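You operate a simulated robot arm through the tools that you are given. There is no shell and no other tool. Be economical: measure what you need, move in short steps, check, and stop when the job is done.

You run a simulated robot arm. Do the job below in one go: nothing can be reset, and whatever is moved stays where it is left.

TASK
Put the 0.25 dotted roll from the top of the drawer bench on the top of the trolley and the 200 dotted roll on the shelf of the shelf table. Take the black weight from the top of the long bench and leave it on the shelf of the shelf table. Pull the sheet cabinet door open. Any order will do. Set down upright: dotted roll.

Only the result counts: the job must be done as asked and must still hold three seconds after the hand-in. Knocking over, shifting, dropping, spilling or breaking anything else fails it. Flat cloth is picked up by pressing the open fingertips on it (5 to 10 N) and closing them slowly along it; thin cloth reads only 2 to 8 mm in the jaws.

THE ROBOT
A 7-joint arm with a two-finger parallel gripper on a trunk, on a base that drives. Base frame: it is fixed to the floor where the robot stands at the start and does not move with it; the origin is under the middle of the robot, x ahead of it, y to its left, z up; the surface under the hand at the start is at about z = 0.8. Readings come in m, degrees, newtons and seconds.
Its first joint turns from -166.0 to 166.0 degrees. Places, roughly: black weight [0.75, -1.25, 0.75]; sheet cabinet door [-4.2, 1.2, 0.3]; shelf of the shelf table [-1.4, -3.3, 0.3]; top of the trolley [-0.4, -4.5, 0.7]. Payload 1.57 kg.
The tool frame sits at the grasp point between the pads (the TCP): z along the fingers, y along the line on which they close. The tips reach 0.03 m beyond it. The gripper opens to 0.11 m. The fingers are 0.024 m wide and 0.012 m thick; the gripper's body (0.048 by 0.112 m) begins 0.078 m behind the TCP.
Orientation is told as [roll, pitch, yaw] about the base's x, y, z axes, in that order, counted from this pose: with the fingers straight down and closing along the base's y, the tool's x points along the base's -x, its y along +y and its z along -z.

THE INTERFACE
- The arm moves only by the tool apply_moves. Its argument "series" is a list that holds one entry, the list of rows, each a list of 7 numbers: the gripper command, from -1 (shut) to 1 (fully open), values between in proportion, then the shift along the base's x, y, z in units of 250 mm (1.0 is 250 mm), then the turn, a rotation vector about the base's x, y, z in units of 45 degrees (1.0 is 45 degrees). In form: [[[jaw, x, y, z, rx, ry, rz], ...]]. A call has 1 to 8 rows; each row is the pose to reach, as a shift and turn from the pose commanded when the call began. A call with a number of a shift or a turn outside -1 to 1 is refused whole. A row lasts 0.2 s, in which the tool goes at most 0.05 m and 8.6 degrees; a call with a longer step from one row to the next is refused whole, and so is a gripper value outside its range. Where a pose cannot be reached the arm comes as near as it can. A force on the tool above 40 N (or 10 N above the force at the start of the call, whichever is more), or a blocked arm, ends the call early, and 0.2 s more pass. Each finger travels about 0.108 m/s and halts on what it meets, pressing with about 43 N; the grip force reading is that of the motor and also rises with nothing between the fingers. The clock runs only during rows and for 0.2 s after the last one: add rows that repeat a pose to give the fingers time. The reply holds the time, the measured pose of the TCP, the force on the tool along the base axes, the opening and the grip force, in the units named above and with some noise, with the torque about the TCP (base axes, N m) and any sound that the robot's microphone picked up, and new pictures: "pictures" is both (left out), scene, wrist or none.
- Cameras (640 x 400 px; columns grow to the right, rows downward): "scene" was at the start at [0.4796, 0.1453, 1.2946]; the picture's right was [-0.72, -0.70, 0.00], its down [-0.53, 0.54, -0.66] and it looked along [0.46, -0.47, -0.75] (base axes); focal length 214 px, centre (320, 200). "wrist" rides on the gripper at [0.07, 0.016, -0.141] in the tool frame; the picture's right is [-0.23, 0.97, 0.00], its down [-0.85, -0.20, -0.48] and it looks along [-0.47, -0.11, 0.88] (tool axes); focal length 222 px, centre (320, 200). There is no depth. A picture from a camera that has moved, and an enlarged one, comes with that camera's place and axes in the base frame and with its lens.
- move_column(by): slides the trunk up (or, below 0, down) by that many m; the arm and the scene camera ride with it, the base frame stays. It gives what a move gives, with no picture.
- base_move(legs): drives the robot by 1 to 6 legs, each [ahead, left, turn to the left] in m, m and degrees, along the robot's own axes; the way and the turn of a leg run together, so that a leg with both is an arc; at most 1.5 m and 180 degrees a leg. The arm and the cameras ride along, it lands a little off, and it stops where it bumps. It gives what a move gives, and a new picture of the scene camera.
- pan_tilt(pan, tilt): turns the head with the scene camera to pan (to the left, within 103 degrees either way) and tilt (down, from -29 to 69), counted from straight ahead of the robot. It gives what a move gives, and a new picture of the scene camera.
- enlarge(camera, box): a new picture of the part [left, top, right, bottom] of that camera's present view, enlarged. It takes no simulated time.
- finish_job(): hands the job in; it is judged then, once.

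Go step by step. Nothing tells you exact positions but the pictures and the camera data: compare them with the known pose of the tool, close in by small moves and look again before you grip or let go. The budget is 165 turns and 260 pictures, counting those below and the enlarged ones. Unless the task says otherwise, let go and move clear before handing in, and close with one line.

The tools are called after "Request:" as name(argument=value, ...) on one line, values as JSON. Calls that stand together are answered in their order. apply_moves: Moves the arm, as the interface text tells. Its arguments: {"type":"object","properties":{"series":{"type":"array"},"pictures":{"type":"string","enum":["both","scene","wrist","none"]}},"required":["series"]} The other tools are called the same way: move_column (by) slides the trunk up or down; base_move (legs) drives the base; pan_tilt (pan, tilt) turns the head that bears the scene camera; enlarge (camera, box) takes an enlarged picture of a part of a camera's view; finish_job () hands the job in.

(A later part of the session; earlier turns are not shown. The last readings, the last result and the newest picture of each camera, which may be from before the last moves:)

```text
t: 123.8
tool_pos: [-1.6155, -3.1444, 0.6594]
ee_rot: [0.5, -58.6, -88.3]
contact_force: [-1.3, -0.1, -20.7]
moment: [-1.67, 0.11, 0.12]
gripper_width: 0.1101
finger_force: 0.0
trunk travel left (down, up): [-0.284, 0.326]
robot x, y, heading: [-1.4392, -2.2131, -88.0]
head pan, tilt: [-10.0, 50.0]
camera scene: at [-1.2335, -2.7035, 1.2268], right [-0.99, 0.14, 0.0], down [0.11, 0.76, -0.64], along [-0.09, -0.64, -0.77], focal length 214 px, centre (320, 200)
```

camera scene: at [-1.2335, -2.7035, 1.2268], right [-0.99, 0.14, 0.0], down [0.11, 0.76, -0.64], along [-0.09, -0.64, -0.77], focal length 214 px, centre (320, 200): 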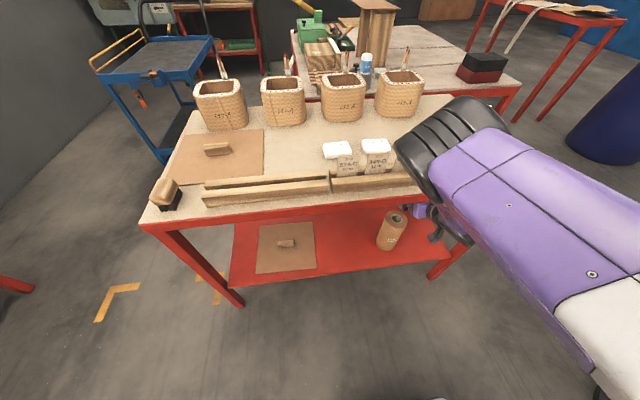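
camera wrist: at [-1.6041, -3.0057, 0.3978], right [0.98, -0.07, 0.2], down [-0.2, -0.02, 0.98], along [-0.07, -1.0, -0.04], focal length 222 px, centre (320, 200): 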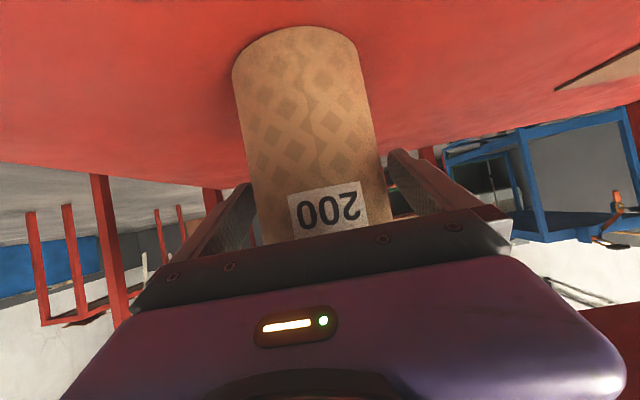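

The base was blocked behind, and the raise bumped the gripper against the table's underside; the roll is still standing. I lower slightly to relieve it.

Request:
move_column(by=-0.06)

Request:
enlarge(camera="wrist", box=[0, 0, 640, 400])

Request:
pan_tilt(pan=-103, tilt=45)

```text
t: 124.8
tool_pos: [-1.6155, -3.1431, 0.6016]
ee_rot: [0.5, -58.7, -88.4]
contact_force: [0.2, -0.3, 0.3]
moment: [0.02, -0.01, -0.04]
gripper_width: 0.1098
finger_force: 0.1
trunk travel left (down, up): [-0.224, 0.386]
robot x, y, heading: [-1.4361, -2.2074, -88.0]
head pan, tilt: [-10.0, 50.0]
```

```text
1.00 times, centred on (320, 200) of wrist (not enlarged: the box is as wide or as high as the picture)
camera zoom: at [-1.6054, -2.986, 0.6154], right [0.98, -0.08, 0.2], down [-0.2, -0.04, 0.98], along [-0.07, -1.0, -0.06], focal length 222 px, centre (320, 200)
```

zoom: 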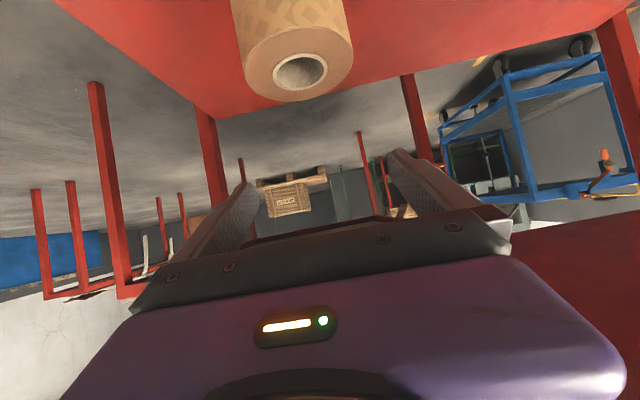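

```text
t: 126.4
tool_pos: [-1.6167, -3.143, 0.6009]
ee_rot: [0.4, -58.7, -88.4]
contact_force: [0.9, 0.4, 0.7]
moment: [0.0, 0.0, -0.01]
gripper_width: 0.11
finger_force: 0.1
trunk travel left (down, up): [-0.224, 0.386]
robot x, y, heading: [-1.4375, -2.2092, -88.0]
head pan, tilt: [-103.0, 45.0]
camera scene: at [-1.3025, -2.6112, 1.174], right [0.19, 0.98, 0.0], down [0.69, -0.13, -0.71], along [-0.69, 0.13, -0.71], focal length 214 px, centre (320, 200)
```

scene: 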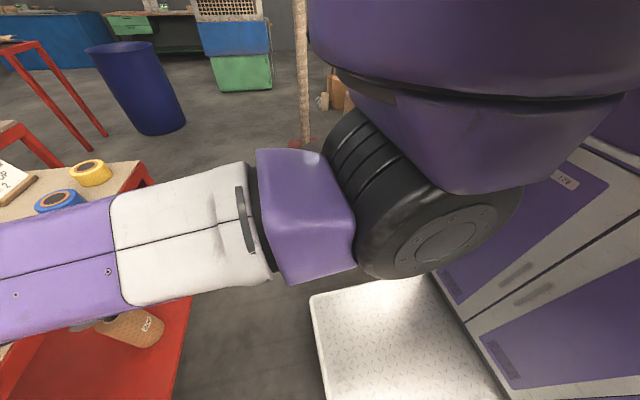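

The roll stands fine. I leave by the reverse of the path I came in on, at this height.

Request:
base_move(legs=[[0.02, 0.325, -18.8], [0, 0, -25]])

Request:
pan_tilt(pan=-10, tilt=45)

```text
t: 127.8
tool_pos: [-1.6025, -3.1288, 0.6015]
ee_rot: [0.5, -58.7, -95.2]
contact_force: [-0.4, 0.2, -0.3]
moment: [0.01, -0.02, 0.01]
gripper_width: 0.11
finger_force: 0.1
trunk travel left (down, up): [-0.224, 0.386]
robot x, y, heading: [-1.3109, -2.2219, -95.0]
head pan, tilt: [-103.0, 45.0]
stopped in leg 1: the robot was blocked; the commanded pose is now the measured one
camera scene: at [-1.2278, -2.6372, 1.1741], right [0.31, 0.95, 0.0], down [0.67, -0.22, -0.71], along [-0.67, 0.22, -0.71], focal length 214 px, centre (320, 200)
```

scene: 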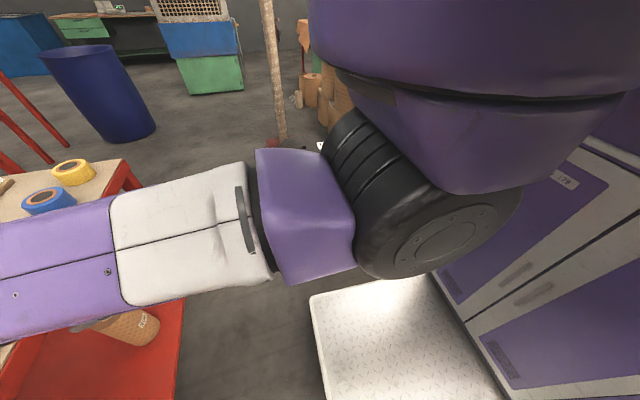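

```text
t: 129.5
tool_pos: [-1.6036, -3.1287, 0.6003]
ee_rot: [0.4, -58.7, -95.2]
contact_force: [-1.2, 0.0, -0.6]
moment: [-0.03, -0.03, -0.03]
gripper_width: 0.1102
finger_force: 0.0
trunk travel left (down, up): [-0.224, 0.386]
robot x, y, heading: [-1.3094, -2.2205, -94.9]
head pan, tilt: [-10.0, 45.0]
camera scene: at [-1.1711, -2.7406, 1.174], right [-0.97, 0.26, 0.0], down [0.18, 0.68, -0.71], along [-0.18, -0.68, -0.71], focal length 214 px, centre (320, 200)
```

scene: 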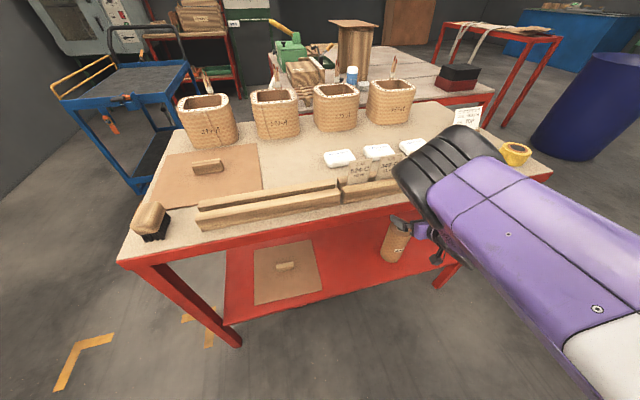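

Something behind blocks the base. I try retracting the arm itself first to get the gripper out from under the table.

Request:
apply_moves(series=[[[1, 0, 0.1, 0, 0, 0, 0], [1, 0, 0.2, 0, 0, 0, 0], [1, 0, 0.3, 0, 0, 0, 0], [1, 0, 0.4, 0, 0, 0, 0], [1, 0, 0.5, 0, 0, 0, 0], [1, 0, 0.5, 0, 0, 0, 0]]])

Request:
pan_tilt(pan=103, tilt=45)

```text
t: 130.9
tool_pos: [-1.604, -3.0047, 0.6033]
ee_rot: [0.4, -58.7, -95.3]
contact_force: [0.6, 0.0, 0.3]
moment: [-0.03, -0.04, 0.03]
gripper_width: 0.1098
finger_force: 0.1
trunk travel left (down, up): [-0.224, 0.386]
robot x, y, heading: [-1.3123, -2.2185, -94.9]
head pan, tilt: [-10.0, 45.0]
camera scene: at [-1.171, -2.7406, 1.1741], right [-0.97, 0.26, 0.0], down [0.18, 0.68, -0.71], along [-0.18, -0.68, -0.71], focal length 214 px, centre (320, 200)
camera wrist: at [-1.5732, -2.8485, 0.6162], right [0.96, -0.2, 0.2], down [-0.21, -0.02, 0.98], along [-0.19, -0.98, -0.06], focal length 222 px, centre (320, 200)
```

scene: 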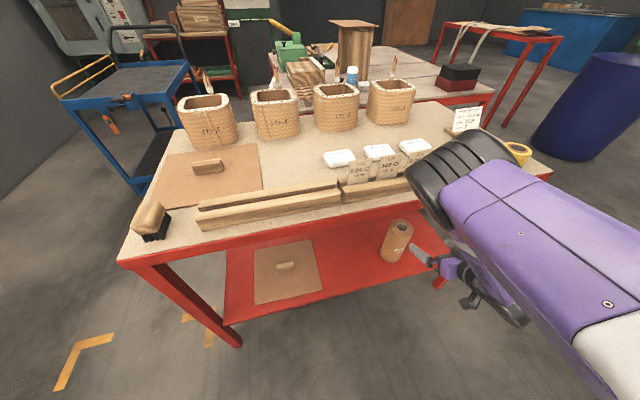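
wrist: 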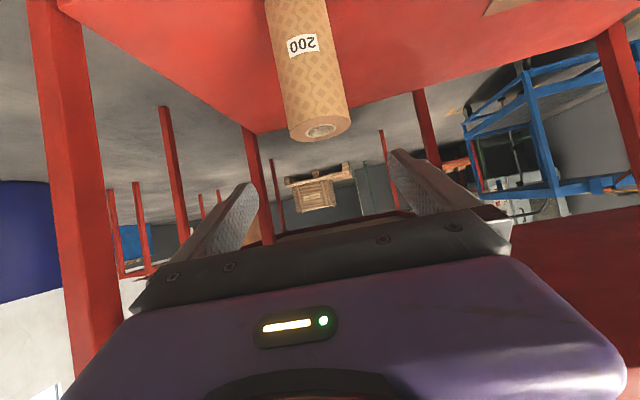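

```text
t: 132.8
tool_pos: [-1.6032, -3.005, 0.6022]
ee_rot: [0.4, -58.7, -95.2]
contact_force: [-0.3, 0.8, -1.0]
moment: [0.02, 0.03, -0.02]
gripper_width: 0.1098
finger_force: 0.0
trunk travel left (down, up): [-0.224, 0.386]
robot x, y, heading: [-1.3131, -2.2217, -94.7]
head pan, tilt: [103.0, 45.0]
camera scene: at [-1.0698, -2.6504, 1.1741], right [0.14, -0.99, 0.0], down [-0.7, -0.1, -0.71], along [0.7, 0.1, -0.71], focal length 214 px, centre (320, 200)
```

scene: 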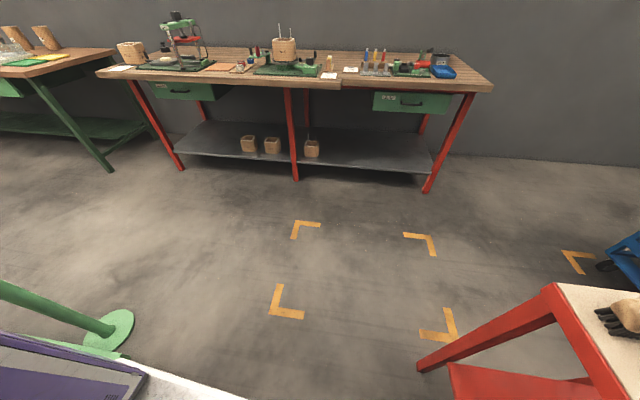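

The gripper is now outside the table. The stand's foot beam is right behind the base. I raise the arm fully, go ahead a little, then strafe left into the corridor.

Request:
move_column(by=0.38)

Request:
base_move(legs=[[0.17, 0, 0], [0, 0.5, 0], [0, 0.45, 0]])

```text
t: 136.5
tool_pos: [-1.604, -3.0043, 0.983]
ee_rot: [0.4, -58.7, -95.3]
contact_force: [-0.7, -0.4, -0.2]
moment: [0.04, 0.0, 0.02]
gripper_width: 0.1102
finger_force: 0.0
trunk travel left (down, up): [-0.604, 0.006]
robot x, y, heading: [-1.3087, -2.2218, -95.0]
head pan, tilt: [103.0, 45.0]
```

```text
t: 142.8
tool_pos: [-0.6617, -3.2489, 0.9818]
ee_rot: [0.3, -58.7, -94.6]
contact_force: [-0.7, -0.5, 0.0]
moment: [0.06, -0.03, 0.01]
gripper_width: 0.1097
finger_force: 0.0
trunk travel left (down, up): [-0.604, 0.006]
robot x, y, heading: [-0.3813, -2.4615, -94.5]
head pan, tilt: [103.0, 45.0]
camera scene: at [-0.1314, -2.8895, 1.5541], right [0.15, -0.99, 0.0], down [-0.7, -0.11, -0.71], along [0.7, 0.11, -0.71], focal length 214 px, centre (320, 200)
```

scene: 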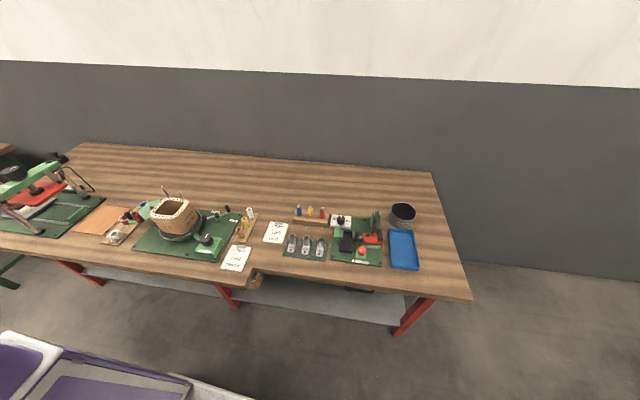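

Now I'll fetch the black weight. First raise the arm and bring the tool to nearly vertical, so it can be swung over the bench.

Request:
apply_moves(series=[[[1, 0, 0, 0.11, 0.143, -0.01, 0], [1, 0, 0, 0.22, 0.285, -0.022, 0], [1, 0, 0, 0.33, 0.428, -0.033, 0], [1, 0, 0, 0.44, 0.57, -0.044, 0], [1, 0, 0, 0.55, 0.712, -0.055, 0], [1, 0, 0, 0.66, 0.855, -0.066, 0], [1, 0, 0, 0.77, 0.997, -0.078, 0], [1, 0, 0, 0.88, 0.997, -0.078, 0]]], pictures="none")

Request:
pan_tilt(pan=-40, tilt=40)

```text
t: 144.6
tool_pos: [-0.6609, -3.2469, 1.2024]
ee_rot: [0.2, -13.5, -94.6]
contact_force: [0.3, 0.6, 0.8]
moment: [0.01, -0.03, 0.02]
gripper_width: 0.1101
finger_force: 0.1
trunk travel left (down, up): [-0.604, 0.006]
robot x, y, heading: [-0.3822, -2.4638, -93.8]
head pan, tilt: [103.0, 45.0]
```

```text
t: 146.9
tool_pos: [-0.6618, -3.2481, 1.2016]
ee_rot: [0.3, -13.7, -94.5]
contact_force: [0.3, -0.2, -0.3]
moment: [0.02, 0.01, -0.01]
gripper_width: 0.1102
finger_force: 0.1
trunk travel left (down, up): [-0.604, 0.006]
robot x, y, heading: [-0.3752, -2.4584, -94.2]
head pan, tilt: [-40.0, 40.0]
camera scene: at [-0.2709, -2.9629, 1.5613], right [-0.72, 0.7, 0.0], down [0.45, 0.46, -0.77], along [-0.53, -0.55, -0.64], focal length 214 px, centre (320, 200)
```

scene: 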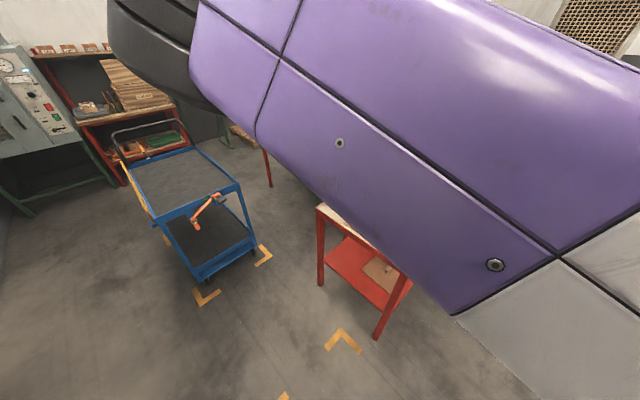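

Request:
base_move(legs=[[0, -0.07, 0], [0, 0, 92], [0, 0, 92], [1.1, 0, 0]])

Request:
pan_tilt(pan=-60, tilt=40)

```text
t: 160.9
tool_pos: [-0.2311, -0.5554, 1.2028]
ee_rot: [0.3, -13.7, 89.9]
contact_force: [-0.2, 0.7, 0.2]
moment: [0.0, -0.02, 0.04]
gripper_width: 0.1101
finger_force: 0.1
trunk travel left (down, up): [-0.604, 0.006]
robot x, y, heading: [-0.4552, -1.36, 90.1]
head pan, tilt: [-40.0, 40.0]
camera scene: at [-0.6031, -0.8676, 1.5613], right [0.77, -0.64, 0.0], down [-0.41, -0.49, -0.77], along [0.49, 0.59, -0.64], focal length 214 px, centre (320, 200)
```

scene: 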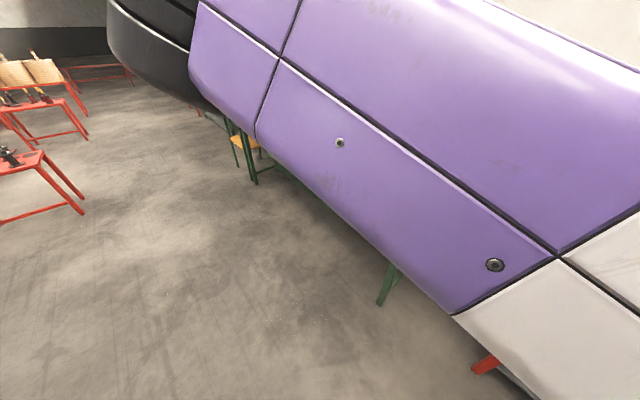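

```text
t: 161.8
tool_pos: [-0.2319, -0.5557, 1.2023]
ee_rot: [0.3, -13.8, 89.8]
contact_force: [0.8, -0.2, 1.0]
moment: [0.01, 0.0, 0.05]
gripper_width: 0.11
finger_force: 0.1
trunk travel left (down, up): [-0.604, 0.006]
robot x, y, heading: [-0.453, -1.3535, 90.1]
head pan, tilt: [-60.0, 40.0]
camera scene: at [-0.584, -0.89, 1.5613], right [0.5, -0.86, 0.0], down [-0.56, -0.32, -0.77], along [0.66, 0.39, -0.64], focal length 214 px, centre (320, 200)
```

scene: 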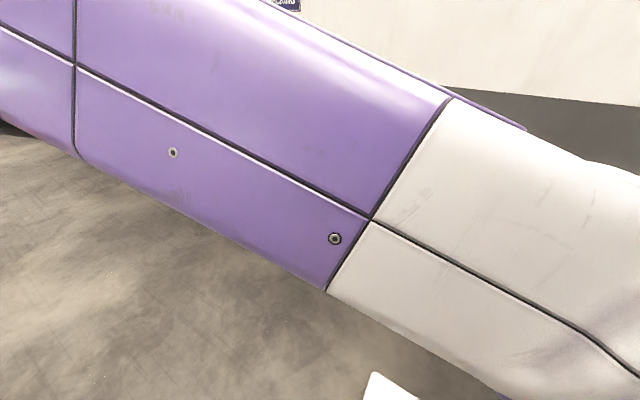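

The weight sits near (0.69, −1.24). I'll turn to face the benches and approach.

Request:
base_move(legs=[[0.36, -0.05, 0], [0, 0, -90], [0.1, -0.15, 0]])

Request:
pan_tilt(pan=15, tilt=50)

Request:
enlarge(camera="wrist", box=[0, 0, 640, 400])

```text
t: 169.0
tool_pos: [0.489, -1.4026, 1.2023]
ee_rot: [0.3, -13.8, -1.7]
contact_force: [0.1, 0.4, 0.6]
moment: [0.02, -0.01, -0.01]
gripper_width: 0.1099
finger_force: 0.0
trunk travel left (down, up): [-0.604, 0.006]
robot x, y, heading: [-0.3091, -1.1545, -1.2]
head pan, tilt: [-60.0, 40.0]
camera scene: at [0.1618, -1.0414, 1.5614], right [-0.88, -0.48, 0.0], down [-0.31, 0.56, -0.77], along [0.37, -0.67, -0.64], focal length 214 px, centre (320, 200)
```

scene: 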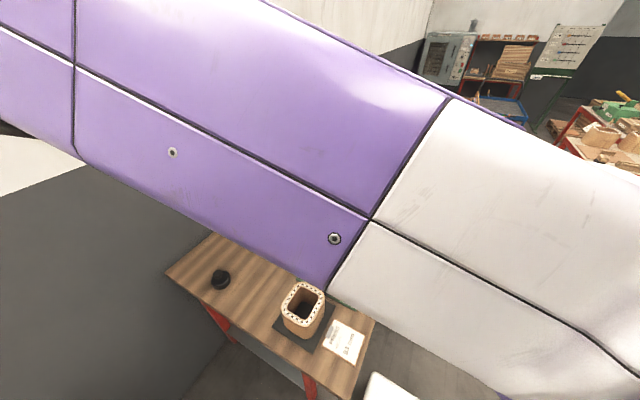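

```text
t: 170.5
tool_pos: [0.4891, -1.4027, 1.2038]
ee_rot: [0.3, -13.6, -1.8]
contact_force: [-0.1, -0.2, 0.4]
moment: [0.01, 0.02, -0.03]
gripper_width: 0.1104
finger_force: 0.2
trunk travel left (down, up): [-0.604, 0.006]
robot x, y, heading: [-0.3073, -1.1577, -1.6]
head pan, tilt: [15.0, 50.0]
camera scene: at [0.1962, -0.9489, 1.5471], right [0.23, -0.97, 0.0], down [-0.74, -0.18, -0.64], along [0.62, 0.15, -0.77], focal length 214 px, centre (320, 200)
```

scene: 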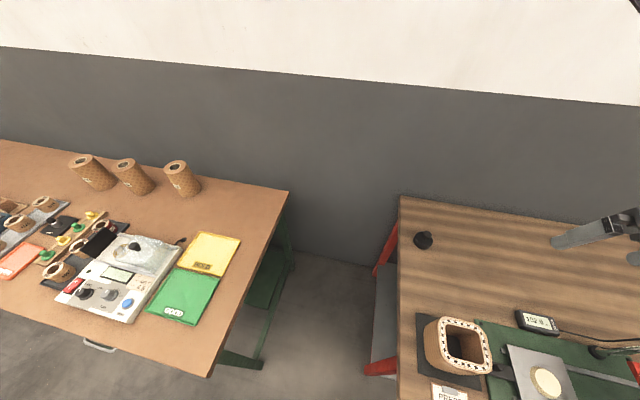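

```text
1.00 times, centred on (320, 200) of wrist (not enlarged: the box is as wide or as high as the picture)
camera zoom: at [0.3889, -1.3835, 1.3232], right [0.25, 0.97, 0.06], down [0.71, -0.22, 0.67], along [0.66, -0.12, -0.74], focal length 222 px, centre (320, 200)
```

zoom: 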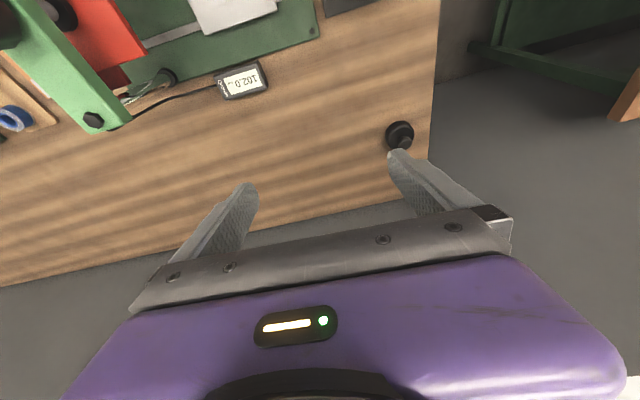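

Request:
enlarge(camera="wrist", box=[350, 100, 450, 165])

Request:
enlarge(camera="scene", box=[380, 210, 470, 270])

```text
6.15 times, centred on (400, 132) of wrist
camera zoom: at [0.3889, -1.3835, 1.3232], right [0.25, 0.97, 0.06], down [0.71, -0.22, 0.67], along [0.66, -0.12, -0.74], focal length 1367 px, centre (-172, 615)
```

zoom: 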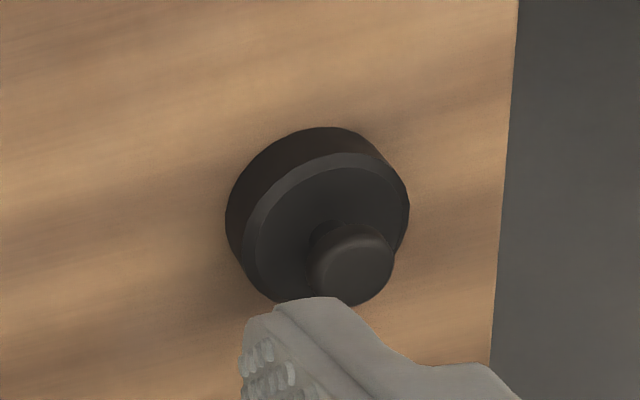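

```text
6.67 times, centred on (425, 240) of scene
camera zoom: at [0.1962, -0.9489, 1.5471], right [0.23, -0.97, 0.0], down [-0.74, -0.18, -0.64], along [0.62, 0.15, -0.77], focal length 1430 px, centre (-380, -67)
```

zoom: 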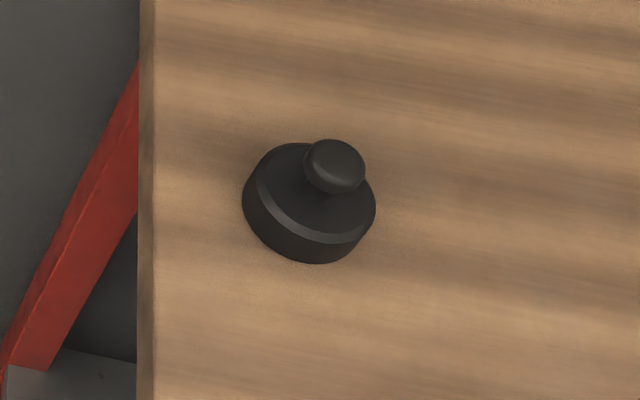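

The weight is a 67 mm disc with a knob at about (0.667, −1.235). Base a little forward, tilt the tool to 45° and line up in y, still high.

Request:
base_move(legs=[[0.05, 0, 1.5]])

Request:
apply_moves(series=[[[1, 0, 0.1, 0, 0, -0.14, 0], [1, 0, 0.22, 0, 0, -0.28, 0], [1, 0, 0.34, 0, 0, -0.42, 0], [1, 0, 0.46, 0, 0, -0.56, 0], [1, 0, 0.58, 0, 0, -0.7, 0], [1, 0, 0.64, 0, 0, -0.7, 0], [1, 0, 0.64, 0, 0, -0.7, 0]]], pictures="wrist")

```text
t: 171.4
tool_pos: [0.5448, -1.3827, 1.2021]
ee_rot: [0.3, -13.7, -0.3]
contact_force: [-0.6, -0.3, -0.1]
moment: [0.03, 0.0, 0.02]
gripper_width: 0.1102
finger_force: 0.0
trunk travel left (down, up): [-0.604, 0.006]
robot x, y, heading: [-0.2571, -1.1601, 0.1]
head pan, tilt: [15.0, 50.0]
camera scene: at [0.2399, -0.936, 1.5473], right [0.26, -0.97, 0.0], down [-0.74, -0.2, -0.64], along [0.62, 0.17, -0.77], focal length 214 px, centre (320, 200)
```

scene: 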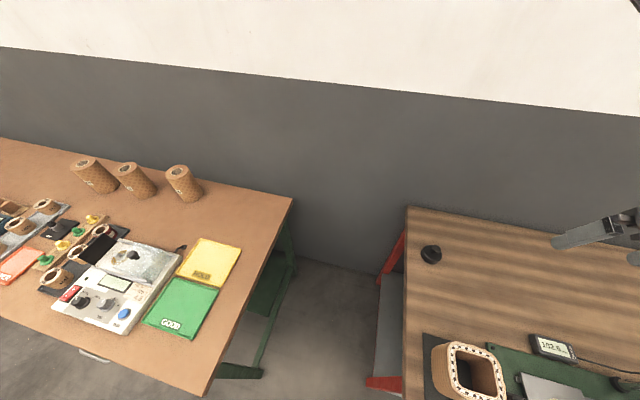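

```text
t: 173.2
tool_pos: [0.5348, -1.2704, 1.2018]
ee_rot: [0.3, -45.0, -5.8]
contact_force: [-0.7, -0.1, 0.9]
moment: [-0.04, 0.05, -0.03]
gripper_width: 0.11
finger_force: 0.0
trunk travel left (down, up): [-0.604, 0.006]
robot x, y, heading: [-0.2612, -1.1564, 0.2]
head pan, tilt: [15.0, 50.0]
stopped in row 7: the arm was blocked; the commanded pose is now the measured one
camera wrist: at [0.3881, -1.2387, 1.2518], right [0.25, 0.95, 0.16], down [0.24, -0.23, 0.94], along [0.94, -0.2, -0.29], focal length 222 px, centre (320, 200)
```

wrist: 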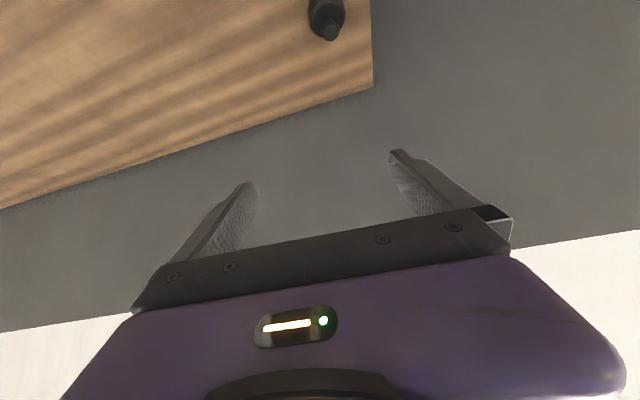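

The arm leans against the head. Turn the head away and lower the trunk part-way.

Request:
pan_tilt(pan=60, tilt=45)

Request:
move_column(by=-0.18)

Request:
apply_moves(series=[[[1, 0.05, 0.07, 0, 0, 0, 0.06], [1, 0.1, 0.14, 0, 0, 0, 0.129], [1, 0.1, 0.14, 0, 0, 0, 0.129]]], pictures="wrist")

```text
t: 174.3
tool_pos: [0.5364, -1.2636, 1.2002]
ee_rot: [0.3, -45.0, -4.9]
contact_force: [0.5, -0.8, 0.0]
moment: [0.03, -0.02, -0.01]
gripper_width: 0.1101
finger_force: 0.1
trunk travel left (down, up): [-0.604, 0.006]
robot x, y, heading: [-0.2596, -1.158, 0.1]
head pan, tilt: [60.0, 45.0]
camera scene: at [0.2066, -0.8855, 1.554], right [0.87, -0.5, 0.0], down [-0.35, -0.61, -0.71], along [0.35, 0.61, -0.71], focal length 214 px, centre (320, 200)
```

scene: 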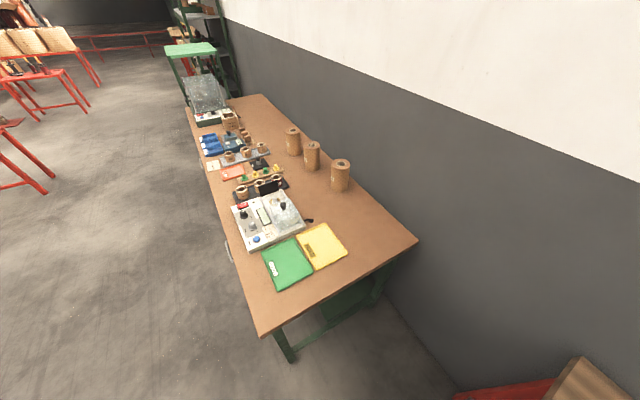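

```text
t: 176.3
tool_pos: [0.5358, -1.2626, 1.0213]
ee_rot: [0.2, -45.0, -4.9]
contact_force: [0.3, 0.1, -0.3]
moment: [-0.01, -0.02, 0.01]
gripper_width: 0.11
finger_force: 0.1
trunk travel left (down, up): [-0.424, 0.186]
robot x, y, heading: [-0.2603, -1.1564, 0.0]
head pan, tilt: [60.0, 45.0]
```

```text
t: 177.2
tool_pos: [0.5619, -1.2282, 1.0192]
ee_rot: [0.2, -45.1, 0.9]
contact_force: [-0.6, 0.1, 0.8]
moment: [0.01, -0.01, 0.01]
gripper_width: 0.1099
finger_force: 0.1
trunk travel left (down, up): [-0.424, 0.186]
robot x, y, heading: [-0.259, -1.1581, 0.1]
head pan, tilt: [60.0, 45.0]
camera wrist: at [0.4124, -1.2144, 1.071], right [0.14, 0.98, 0.16], down [0.27, -0.2, 0.94], along [0.95, -0.09, -0.29], focal length 222 px, centre (320, 200)
```

wrist: 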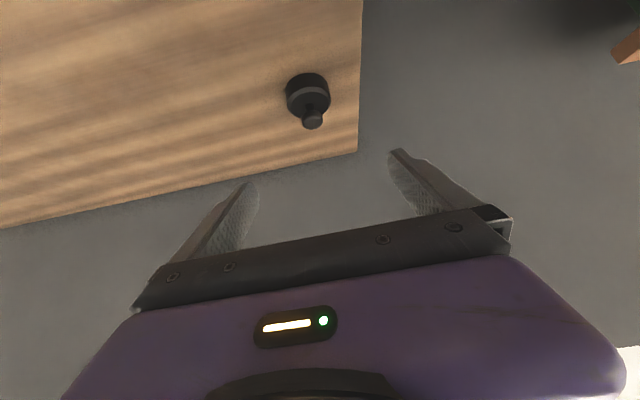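

Request:
move_column(by=-0.08)

Request:
apply_moves(series=[[[1, 0.1, -0.01, 0, 0, 0, -0.02], [1, 0.2, -0.015, -0.07, 0, 0, -0.02], [1, 0.28, -0.015, -0.16, 0, 0, -0.02], [1, 0.28, -0.015, -0.16, 0, 0, -0.02]]], pictures="wrist")

```text
t: 178.3
tool_pos: [0.5609, -1.227, 0.9404]
ee_rot: [0.2, -44.9, 0.9]
contact_force: [0.4, 0.4, 0.6]
moment: [-0.01, 0.03, 0.0]
gripper_width: 0.1098
finger_force: 0.0
trunk travel left (down, up): [-0.344, 0.266]
robot x, y, heading: [-0.2588, -1.1578, 0.1]
head pan, tilt: [60.0, 45.0]
```

```text
t: 179.3
tool_pos: [0.6316, -1.2317, 0.9004]
ee_rot: [0.2, -45.0, -0.1]
contact_force: [0.3, -0.5, 0.1]
moment: [0.0, -0.02, -0.01]
gripper_width: 0.11
finger_force: 0.1
trunk travel left (down, up): [-0.344, 0.266]
robot x, y, heading: [-0.258, -1.155, 0.0]
head pan, tilt: [60.0, 45.0]
camera wrist: at [0.4824, -1.2158, 0.9506], right [0.16, 0.97, 0.16], down [0.27, -0.2, 0.94], along [0.95, -0.11, -0.29], focal length 222 px, centre (320, 200)
```

wrist: 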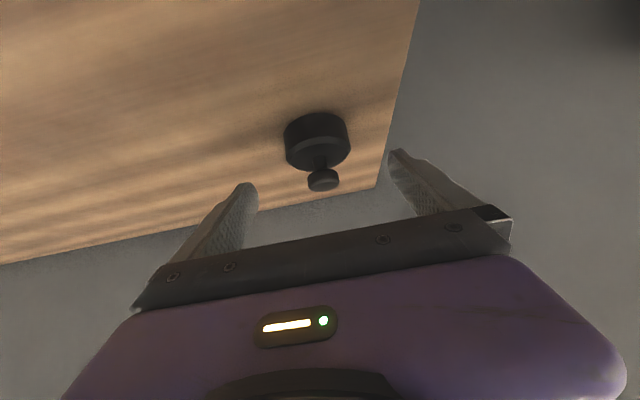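

Request:
apply_moves(series=[[[1, 0.08, 0, -0.1, 0, 0, 0], [1, 0.16, 0, -0.19, 0, 0, 0], [1, 0.22, 0, -0.25, 0, 0, 0], [1, 0.234, 0, -0.265, 0, 0, 0], [1, 0.234, 0, -0.265, 0, 0, 0]]], pictures="wrist")

```text
t: 180.2
tool_pos: [0.6882, -1.2354, 0.849]
ee_rot: [0.0, -45.9, -0.2]
contact_force: [-30.5, 5.0, 42.5]
moment: [0.4, 0.36, 0.17]
gripper_width: 0.1083
finger_force: 0.1
trunk travel left (down, up): [-0.344, 0.266]
robot x, y, heading: [-0.2606, -1.1592, -0.0]
head pan, tilt: [60.0, 45.0]
stopped in row 4: the force on the tool passed its limit at 162 N (the readings are from after the stop); the commanded pose is now the measured one
camera wrist: at [0.5384, -1.2187, 0.8975], right [0.16, 0.97, 0.16], down [0.25, -0.2, 0.95], along [0.95, -0.11, -0.28], focal length 222 px, centre (320, 200)
```

wrist: 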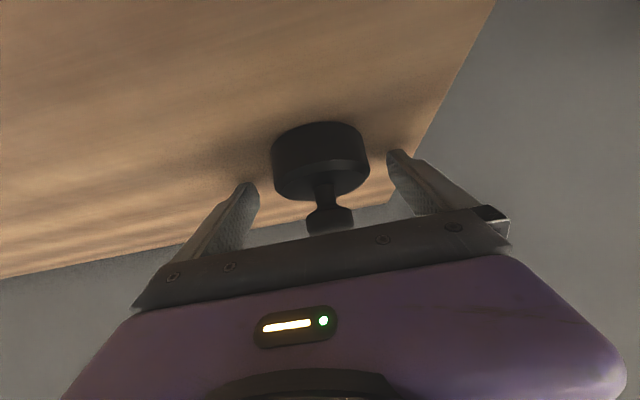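

Touched the bench top (it is at about z=0.82, so the weight is at x≈0.664). Lift slightly and pull back 2 cm.

Request:
apply_moves(series=[[[1, 0, 0, 0.03, 0, 0, 0], [1, -0.08, 0.015, 0.03, 0, 0, 0], [1, -0.08, 0.015, 0.03, 0, 0, 0]]], pictures="wrist")

```text
t: 181.0
tool_pos: [0.6684, -1.2316, 0.8502]
ee_rot: [0.0, -45.4, -0.3]
contact_force: [0.1, 0.4, -0.9]
moment: [0.01, 0.01, -0.02]
gripper_width: 0.11
finger_force: 0.0
trunk travel left (down, up): [-0.344, 0.266]
robot x, y, heading: [-0.2583, -1.1602, 0.1]
head pan, tilt: [60.0, 45.0]
camera wrist: at [0.519, -1.2134, 0.8997], right [0.16, 0.97, 0.16], down [0.26, -0.2, 0.94], along [0.95, -0.11, -0.29], focal length 222 px, centre (320, 200)
```

wrist: 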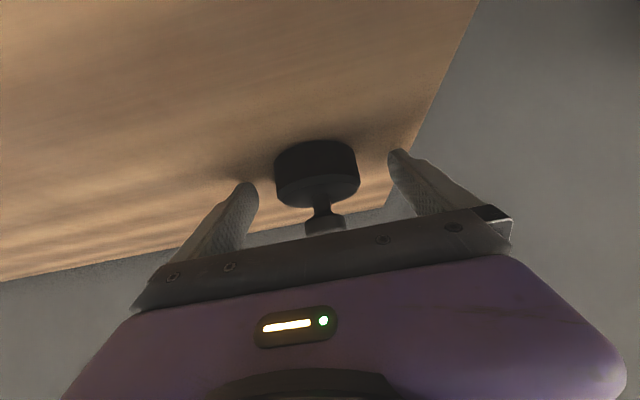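

Request:
apply_moves(series=[[[1, -0.05, 0, 0.004, 0, 0, 0], [0.6, -0.05, 0, 0.004, 0, 0, 0], [0.2, -0.05, 0, 0.004, 0, 0, 0], [-0.4, -0.05, 0, 0.004, 0, 0, 0], [-1, -0.05, 0, 0.004, 0, 0, 0], [-1, -0.05, 0, 0.004, 0, 0, 0], [-1, -0.05, 0, 0.004, 0, 0, 0]]], pictures="wrist")

```text
t: 182.6
tool_pos: [0.6563, -1.2311, 0.8522]
ee_rot: [0.0, -45.6, -0.2]
contact_force: [-1.6, -3.0, 0.7]
moment: [-0.31, -0.12, -0.11]
gripper_width: 0.0631
finger_force: 43.1
trunk travel left (down, up): [-0.344, 0.266]
robot x, y, heading: [-0.2615, -1.1596, 0.1]
head pan, tilt: [60.0, 45.0]
camera wrist: at [0.5065, -1.2136, 0.9021], right [0.16, 0.97, 0.16], down [0.26, -0.2, 0.95], along [0.95, -0.11, -0.28], focal length 222 px, centre (320, 200)
```

wrist: 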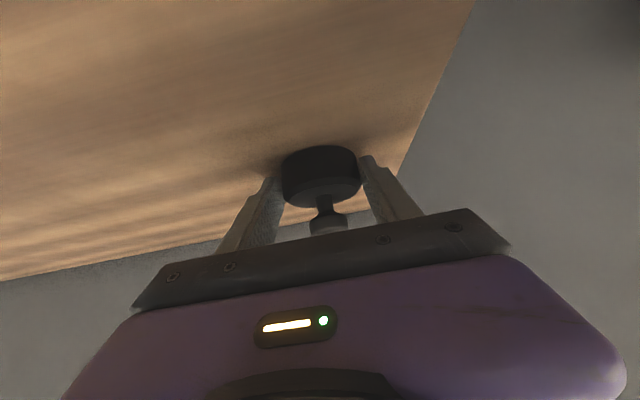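

Request:
apply_moves(series=[[[-1, 0, 0, 0.01, 0, 0, 0], [-1, 0, 0, 0.03, 0, 0, 0], [-1, 0, 0, 0.06, 0, 0, 0], [-1, 0, 0, 0.09, 0, 0, 0], [-1, 0, 0, 0.12, 0, 0, 0], [-1, 0, 0, 0.16, 0, 0, 0], [-1, 0, 0, 0.2, 0, 0, 0]]], pictures="wrist")

```text
t: 184.2
tool_pos: [0.6564, -1.232, 0.9013]
ee_rot: [0.0, -45.5, -0.1]
contact_force: [0.3, 0.7, -6.8]
moment: [-0.02, 0.13, -0.03]
gripper_width: 0.063
finger_force: 42.9
trunk travel left (down, up): [-0.344, 0.266]
robot x, y, heading: [-0.2603, -1.1556, 0.2]
head pan, tilt: [60.0, 45.0]
camera wrist: at [0.5071, -1.2143, 0.9513], right [0.16, 0.97, 0.16], down [0.26, -0.2, 0.94], along [0.95, -0.11, -0.28], focal length 222 px, centre (320, 200)
```

wrist: 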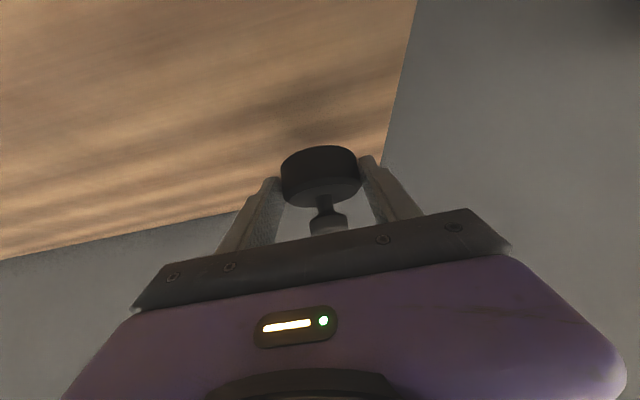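

The weight is held well (0.7 kg). Raise, back off, and drive down the corridor, then turn parallel to the shelf table.

Request:
move_column(by=0.266)

Request:
base_move(legs=[[-0.16, 0.15, 0], [0, 0, -90], [1.45, -0.03, 0], [0, 0, 90]])

Request:
enlarge(camera="wrist", box=[160, 100, 480, 300])

```text
t: 187.0
tool_pos: [0.6566, -1.232, 1.1686]
ee_rot: [0.0, -45.5, -0.2]
contact_force: [-0.1, -0.7, -7.4]
moment: [-0.03, 0.11, -0.01]
gripper_width: 0.0632
finger_force: 43.0
trunk travel left (down, up): [-0.61, 0.0]
robot x, y, heading: [-0.2589, -1.1541, 0.4]
head pan, tilt: [60.0, 45.0]
```

```text
t: 203.1
tool_pos: [0.4472, -2.5639, 1.1685]
ee_rot: [0.0, -45.5, -2.5]
contact_force: [-0.4, 0.8, -7.4]
moment: [-0.04, 0.14, 0.03]
gripper_width: 0.0633
finger_force: 43.1
trunk travel left (down, up): [-0.61, 0.0]
robot x, y, heading: [-0.4638, -2.4549, -2.2]
head pan, tilt: [60.0, 45.0]
camera scene: at [0.0112, -2.1999, 1.56], right [0.85, -0.53, 0.0], down [-0.38, -0.6, -0.71], along [0.38, 0.6, -0.71], focal length 214 px, centre (320, 200)
```

scene: 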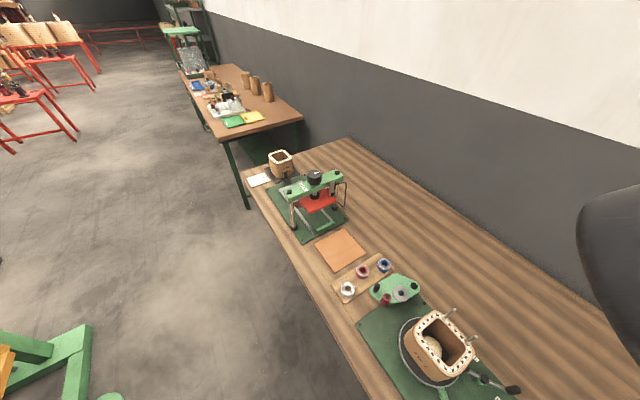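

```text
2.00 times, centred on (320, 200) of wrist
camera zoom: at [0.2992, -2.541, 1.2174], right [0.2, 0.97, 0.16], down [0.25, -0.21, 0.95], along [0.95, -0.15, -0.28], focal length 444 px, centre (320, 200)
```

zoom: 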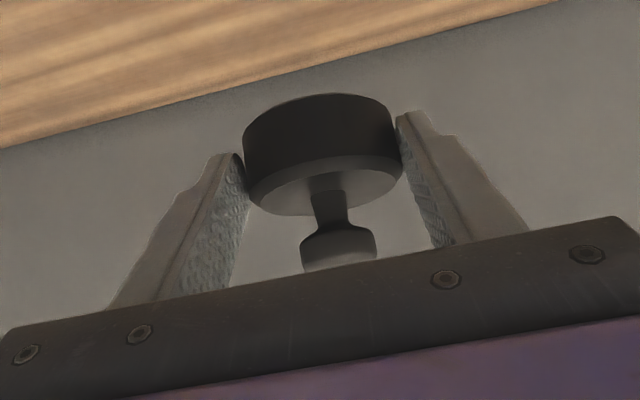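

Weight is held upright. Now I swing the arm round to the robot's right side (free space here) so the base can stand parallel to the shelf table.

Request:
apply_moves(series=[[[-1, -0.041, -0.159, 0, 0, 0, -0.057], [-1, -0.083, -0.319, 0, 0, 0, -0.115], [-1, -0.124, -0.478, 0, 0, 0, -0.172], [-1, -0.165, -0.637, 0, 0, 0, -0.229], [-1, -0.207, -0.797, 0, 0, 0, -0.287], [-1, -0.248, -0.956, 0, 0, 0, -0.344]]], pictures="none")

Request:
apply_moves(series=[[[-1, -0.083, -0.143, 0, 0, 0, -0.057], [-1, -0.165, -0.286, 0, 0, 0, -0.115], [-1, -0.248, -0.429, 0, 0, 0, -0.172], [-1, -0.331, -0.571, 0, 0, 0, -0.229], [-1, -0.413, -0.714, 0, 0, 0, -0.287], [-1, -0.496, -0.857, 0, 0, 0, -0.344]]], pictures="none")

Request:
apply_moves(series=[[[-1, -0.118, -0.116, 0, 0, 0, -0.057], [-1, -0.236, -0.231, 0, 0, 0, -0.115], [-1, -0.354, -0.347, 0, 0, 0, -0.172], [-1, -0.471, -0.462, 0, 0, 0, -0.229], [-1, -0.589, -0.578, 0, 0, 0, -0.287], [-1, -0.707, -0.693, 0, 0, 0, -0.344]]], pictures="none")

Request:
apply_moves(series=[[[-1, -0.144, -0.08, 0, 0, 0, -0.057], [-1, -0.289, -0.16, 0, 0, 0, -0.115], [-1, -0.433, -0.24, 0, 0, 0, -0.172], [-1, -0.577, -0.319, 0, 0, 0, -0.229], [-1, -0.722, -0.399, 0, 0, 0, -0.287], [-1, -0.866, -0.479, 0, 0, 0, -0.344]]], pictures="none")

Request:
apply_moves(series=[[[-1, -0.16, -0.038, 0, 0, 0, -0.057], [-1, -0.321, -0.077, 0, 0, 0, -0.115], [-1, -0.481, -0.115, 0, 0, 0, -0.172], [-1, -0.642, -0.153, 0, 0, 0, -0.229], [-1, -0.802, -0.192, 0, 0, 0, -0.287], [-1, -0.963, -0.23, 0, 0, 0, -0.344]]], pictures="wrist")

```text
t: 204.4
tool_pos: [0.3838, -2.8035, 1.1682]
ee_rot: [0.1, -45.3, -17.9]
contact_force: [0.6, 0.5, -6.0]
moment: [0.05, 0.16, -0.01]
gripper_width: 0.063
finger_force: 43.4
trunk travel left (down, up): [-0.61, 0.0]
robot x, y, heading: [-0.4619, -2.4542, -2.6]
head pan, tilt: [60.0, 45.0]
```

```text
t: 205.8
tool_pos: [0.2614, -3.0165, 1.1694]
ee_rot: [-0.1, -45.4, -33.3]
contact_force: [-0.2, -0.2, -6.9]
moment: [0.08, 0.16, 0.01]
gripper_width: 0.063
finger_force: 43.3
trunk travel left (down, up): [-0.61, 0.0]
robot x, y, heading: [-0.4666, -2.4544, -2.2]
head pan, tilt: [60.0, 45.0]
```

```text
t: 207.2
tool_pos: [0.0858, -3.1895, 1.1699]
ee_rot: [-0.1, -45.6, -48.9]
contact_force: [0.5, 0.9, -7.6]
moment: [0.14, 0.1, -0.01]
gripper_width: 0.0631
finger_force: 42.8
trunk travel left (down, up): [-0.61, 0.0]
robot x, y, heading: [-0.4661, -2.4531, -2.5]
head pan, tilt: [60.0, 45.0]
```

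```text
t: 208.7
tool_pos: [-0.1294, -3.3092, 1.1675]
ee_rot: [0.0, -45.4, -64.3]
contact_force: [1.1, -0.3, -6.6]
moment: [0.15, 0.11, -0.03]
gripper_width: 0.0629
finger_force: 43.4
trunk travel left (down, up): [-0.61, 0.0]
robot x, y, heading: [-0.463, -2.4537, -2.4]
head pan, tilt: [60.0, 45.0]
```

```text
t: 210.1
tool_pos: [-0.3425, -3.3147, 1.1572]
ee_rot: [0.0, -45.4, -79.9]
contact_force: [-0.6, -0.1, -7.5]
moment: [0.17, 0.01, 0.03]
gripper_width: 0.0631
finger_force: 43.1
out of reach, approached as far as the arm can: row 3, 4, 5, 6
trunk travel left (down, up): [-0.61, 0.0]
robot x, y, heading: [-0.465, -2.4511, -2.1]
head pan, tilt: [60.0, 45.0]
camera wrist: at [-0.3523, -3.1646, 1.2064], right [0.99, 0.01, 0.16], down [-0.15, -0.29, 0.94], along [0.06, -0.96, -0.29], focal length 222 px, centre (320, 200)
```

wrist: 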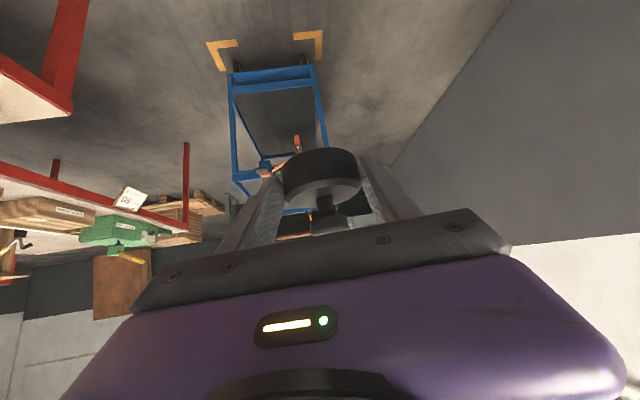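

Reach limit at the side but adequate. Shift away from the table in y, then reverse alongside it.

Request:
base_move(legs=[[0, 0.22, 2], [-0.5, 0, 0], [-0.5, 0, 0]])

Request:
pan_tilt(pan=-103, tilt=45)

Request:
pan_tilt(pan=103, tilt=50)

```text
t: 216.8
tool_pos: [-1.293, -3.0939, 1.1593]
ee_rot: [0.0, -45.5, -77.0]
contact_force: [0.1, 0.9, -7.4]
moment: [0.2, 0.0, -0.01]
gripper_width: 0.063
finger_force: 43.6
trunk travel left (down, up): [-0.61, 0.0]
robot x, y, heading: [-1.4594, -2.2347, 0.7]
head pan, tilt: [60.0, 45.0]
camera scene: at [-0.9962, -1.9627, 1.5601], right [0.87, -0.49, 0.0], down [-0.35, -0.62, -0.71], along [0.35, 0.62, -0.71], focal length 214 px, centre (320, 200)
```

scene: 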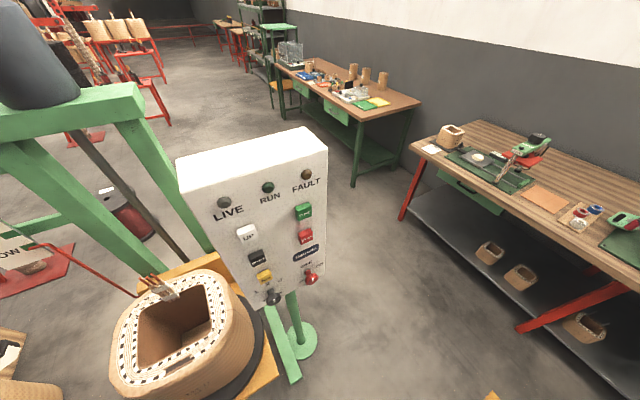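

```text
t: 219.3
tool_pos: [-1.2926, -3.0947, 1.1588]
ee_rot: [-0.1, -45.4, -77.0]
contact_force: [0.5, 0.5, -6.7]
moment: [0.18, 0.06, 0.02]
gripper_width: 0.0632
finger_force: 42.4
trunk travel left (down, up): [-0.61, 0.0]
robot x, y, heading: [-1.4593, -2.2416, 0.7]
head pan, tilt: [-103.0, 45.0]
camera scene: at [-1.0534, -2.1131, 1.5601], right [-0.98, 0.21, 0.0], down [0.15, 0.69, -0.71], along [-0.15, -0.69, -0.71], focal length 214 px, centre (320, 200)
```

scene: 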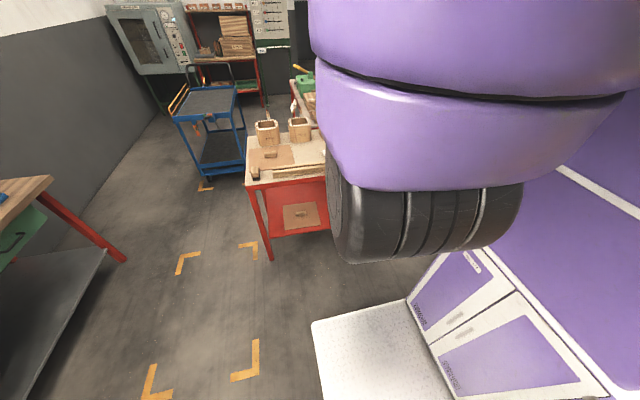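

```text
t: 222.3
tool_pos: [-1.2937, -3.0935, 1.1576]
ee_rot: [0.0, -45.4, -77.0]
contact_force: [-1.0, -0.8, -6.8]
moment: [0.16, 0.01, -0.01]
gripper_width: 0.063
finger_force: 42.9
trunk travel left (down, up): [-0.61, 0.0]
robot x, y, heading: [-1.4581, -2.2409, 0.5]
head pan, tilt: [103.0, 50.0]
camera scene: at [-1.0543, -1.9588, 1.5532], right [0.97, 0.24, 0.0], down [0.18, -0.74, -0.64], along [-0.15, 0.62, -0.77], focal length 214 px, centre (320, 200)
```

scene: 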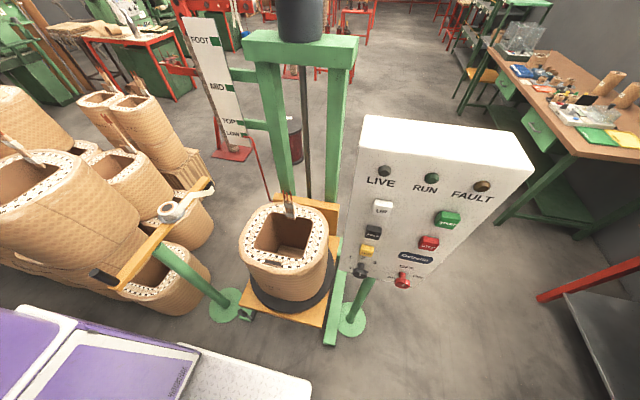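

I see the two stand feet behind; there's ~0.1 m to spare. I move back 0.12 and left 0.12, then lower the trunk in front of the table.

Request:
base_move(legs=[[-0.125, 0.11, 0]])

Request:
move_column(by=-0.3)

Request:
enlarge(camera="wrist", box=[0, 0, 640, 400])

```text
t: 223.7
tool_pos: [-1.4062, -3.0009, 1.1552]
ee_rot: [0.0, -45.1, -76.9]
contact_force: [-0.1, -0.1, -6.3]
moment: [0.19, 0.04, -0.01]
gripper_width: 0.0625
finger_force: 42.6
trunk travel left (down, up): [-0.61, 0.0]
robot x, y, heading: [-1.5672, -2.1485, 0.9]
head pan, tilt: [103.0, 50.0]
stopped in leg 1: the robot was blocked; the commanded pose is now the measured one
camera scene: at [-1.1679, -1.8663, 1.5533], right [0.97, 0.24, 0.0], down [0.18, -0.74, -0.64], along [-0.15, 0.62, -0.77], focal length 214 px, centre (320, 200)
```

scene: 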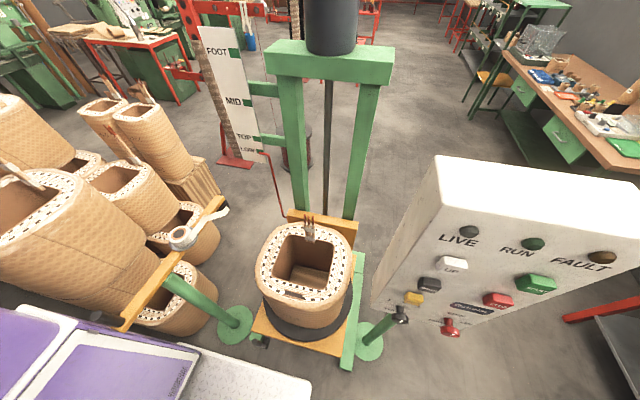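

```text
t: 226.7
tool_pos: [-1.4059, -3.0021, 0.8568]
ee_rot: [0.0, -45.3, -77.0]
contact_force: [-0.7, 0.7, -6.9]
moment: [0.18, 0.04, 0.01]
gripper_width: 0.0631
finger_force: 43.2
trunk travel left (down, up): [-0.31, 0.3]
robot x, y, heading: [-1.5754, -2.1459, 0.6]
head pan, tilt: [103.0, 50.0]
```

```text
1.00 times, centred on (320, 200) of wrist (not enlarged: the box is as wide or as high as the picture)
camera zoom: at [-1.4236, -2.8513, 0.9068], right [0.98, 0.06, 0.16], down [-0.14, -0.3, 0.94], along [0.11, -0.95, -0.29], focal length 222 px, centre (320, 200)
```

zoom: 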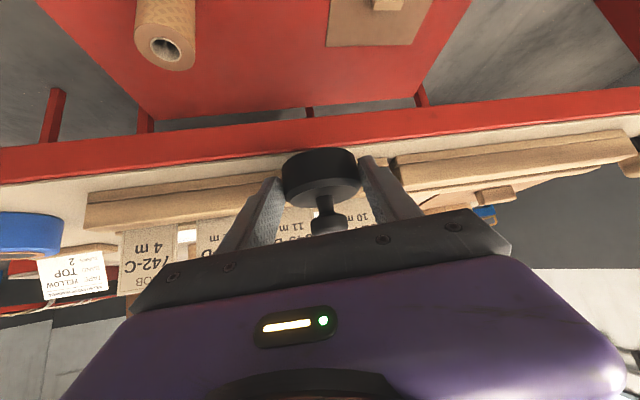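

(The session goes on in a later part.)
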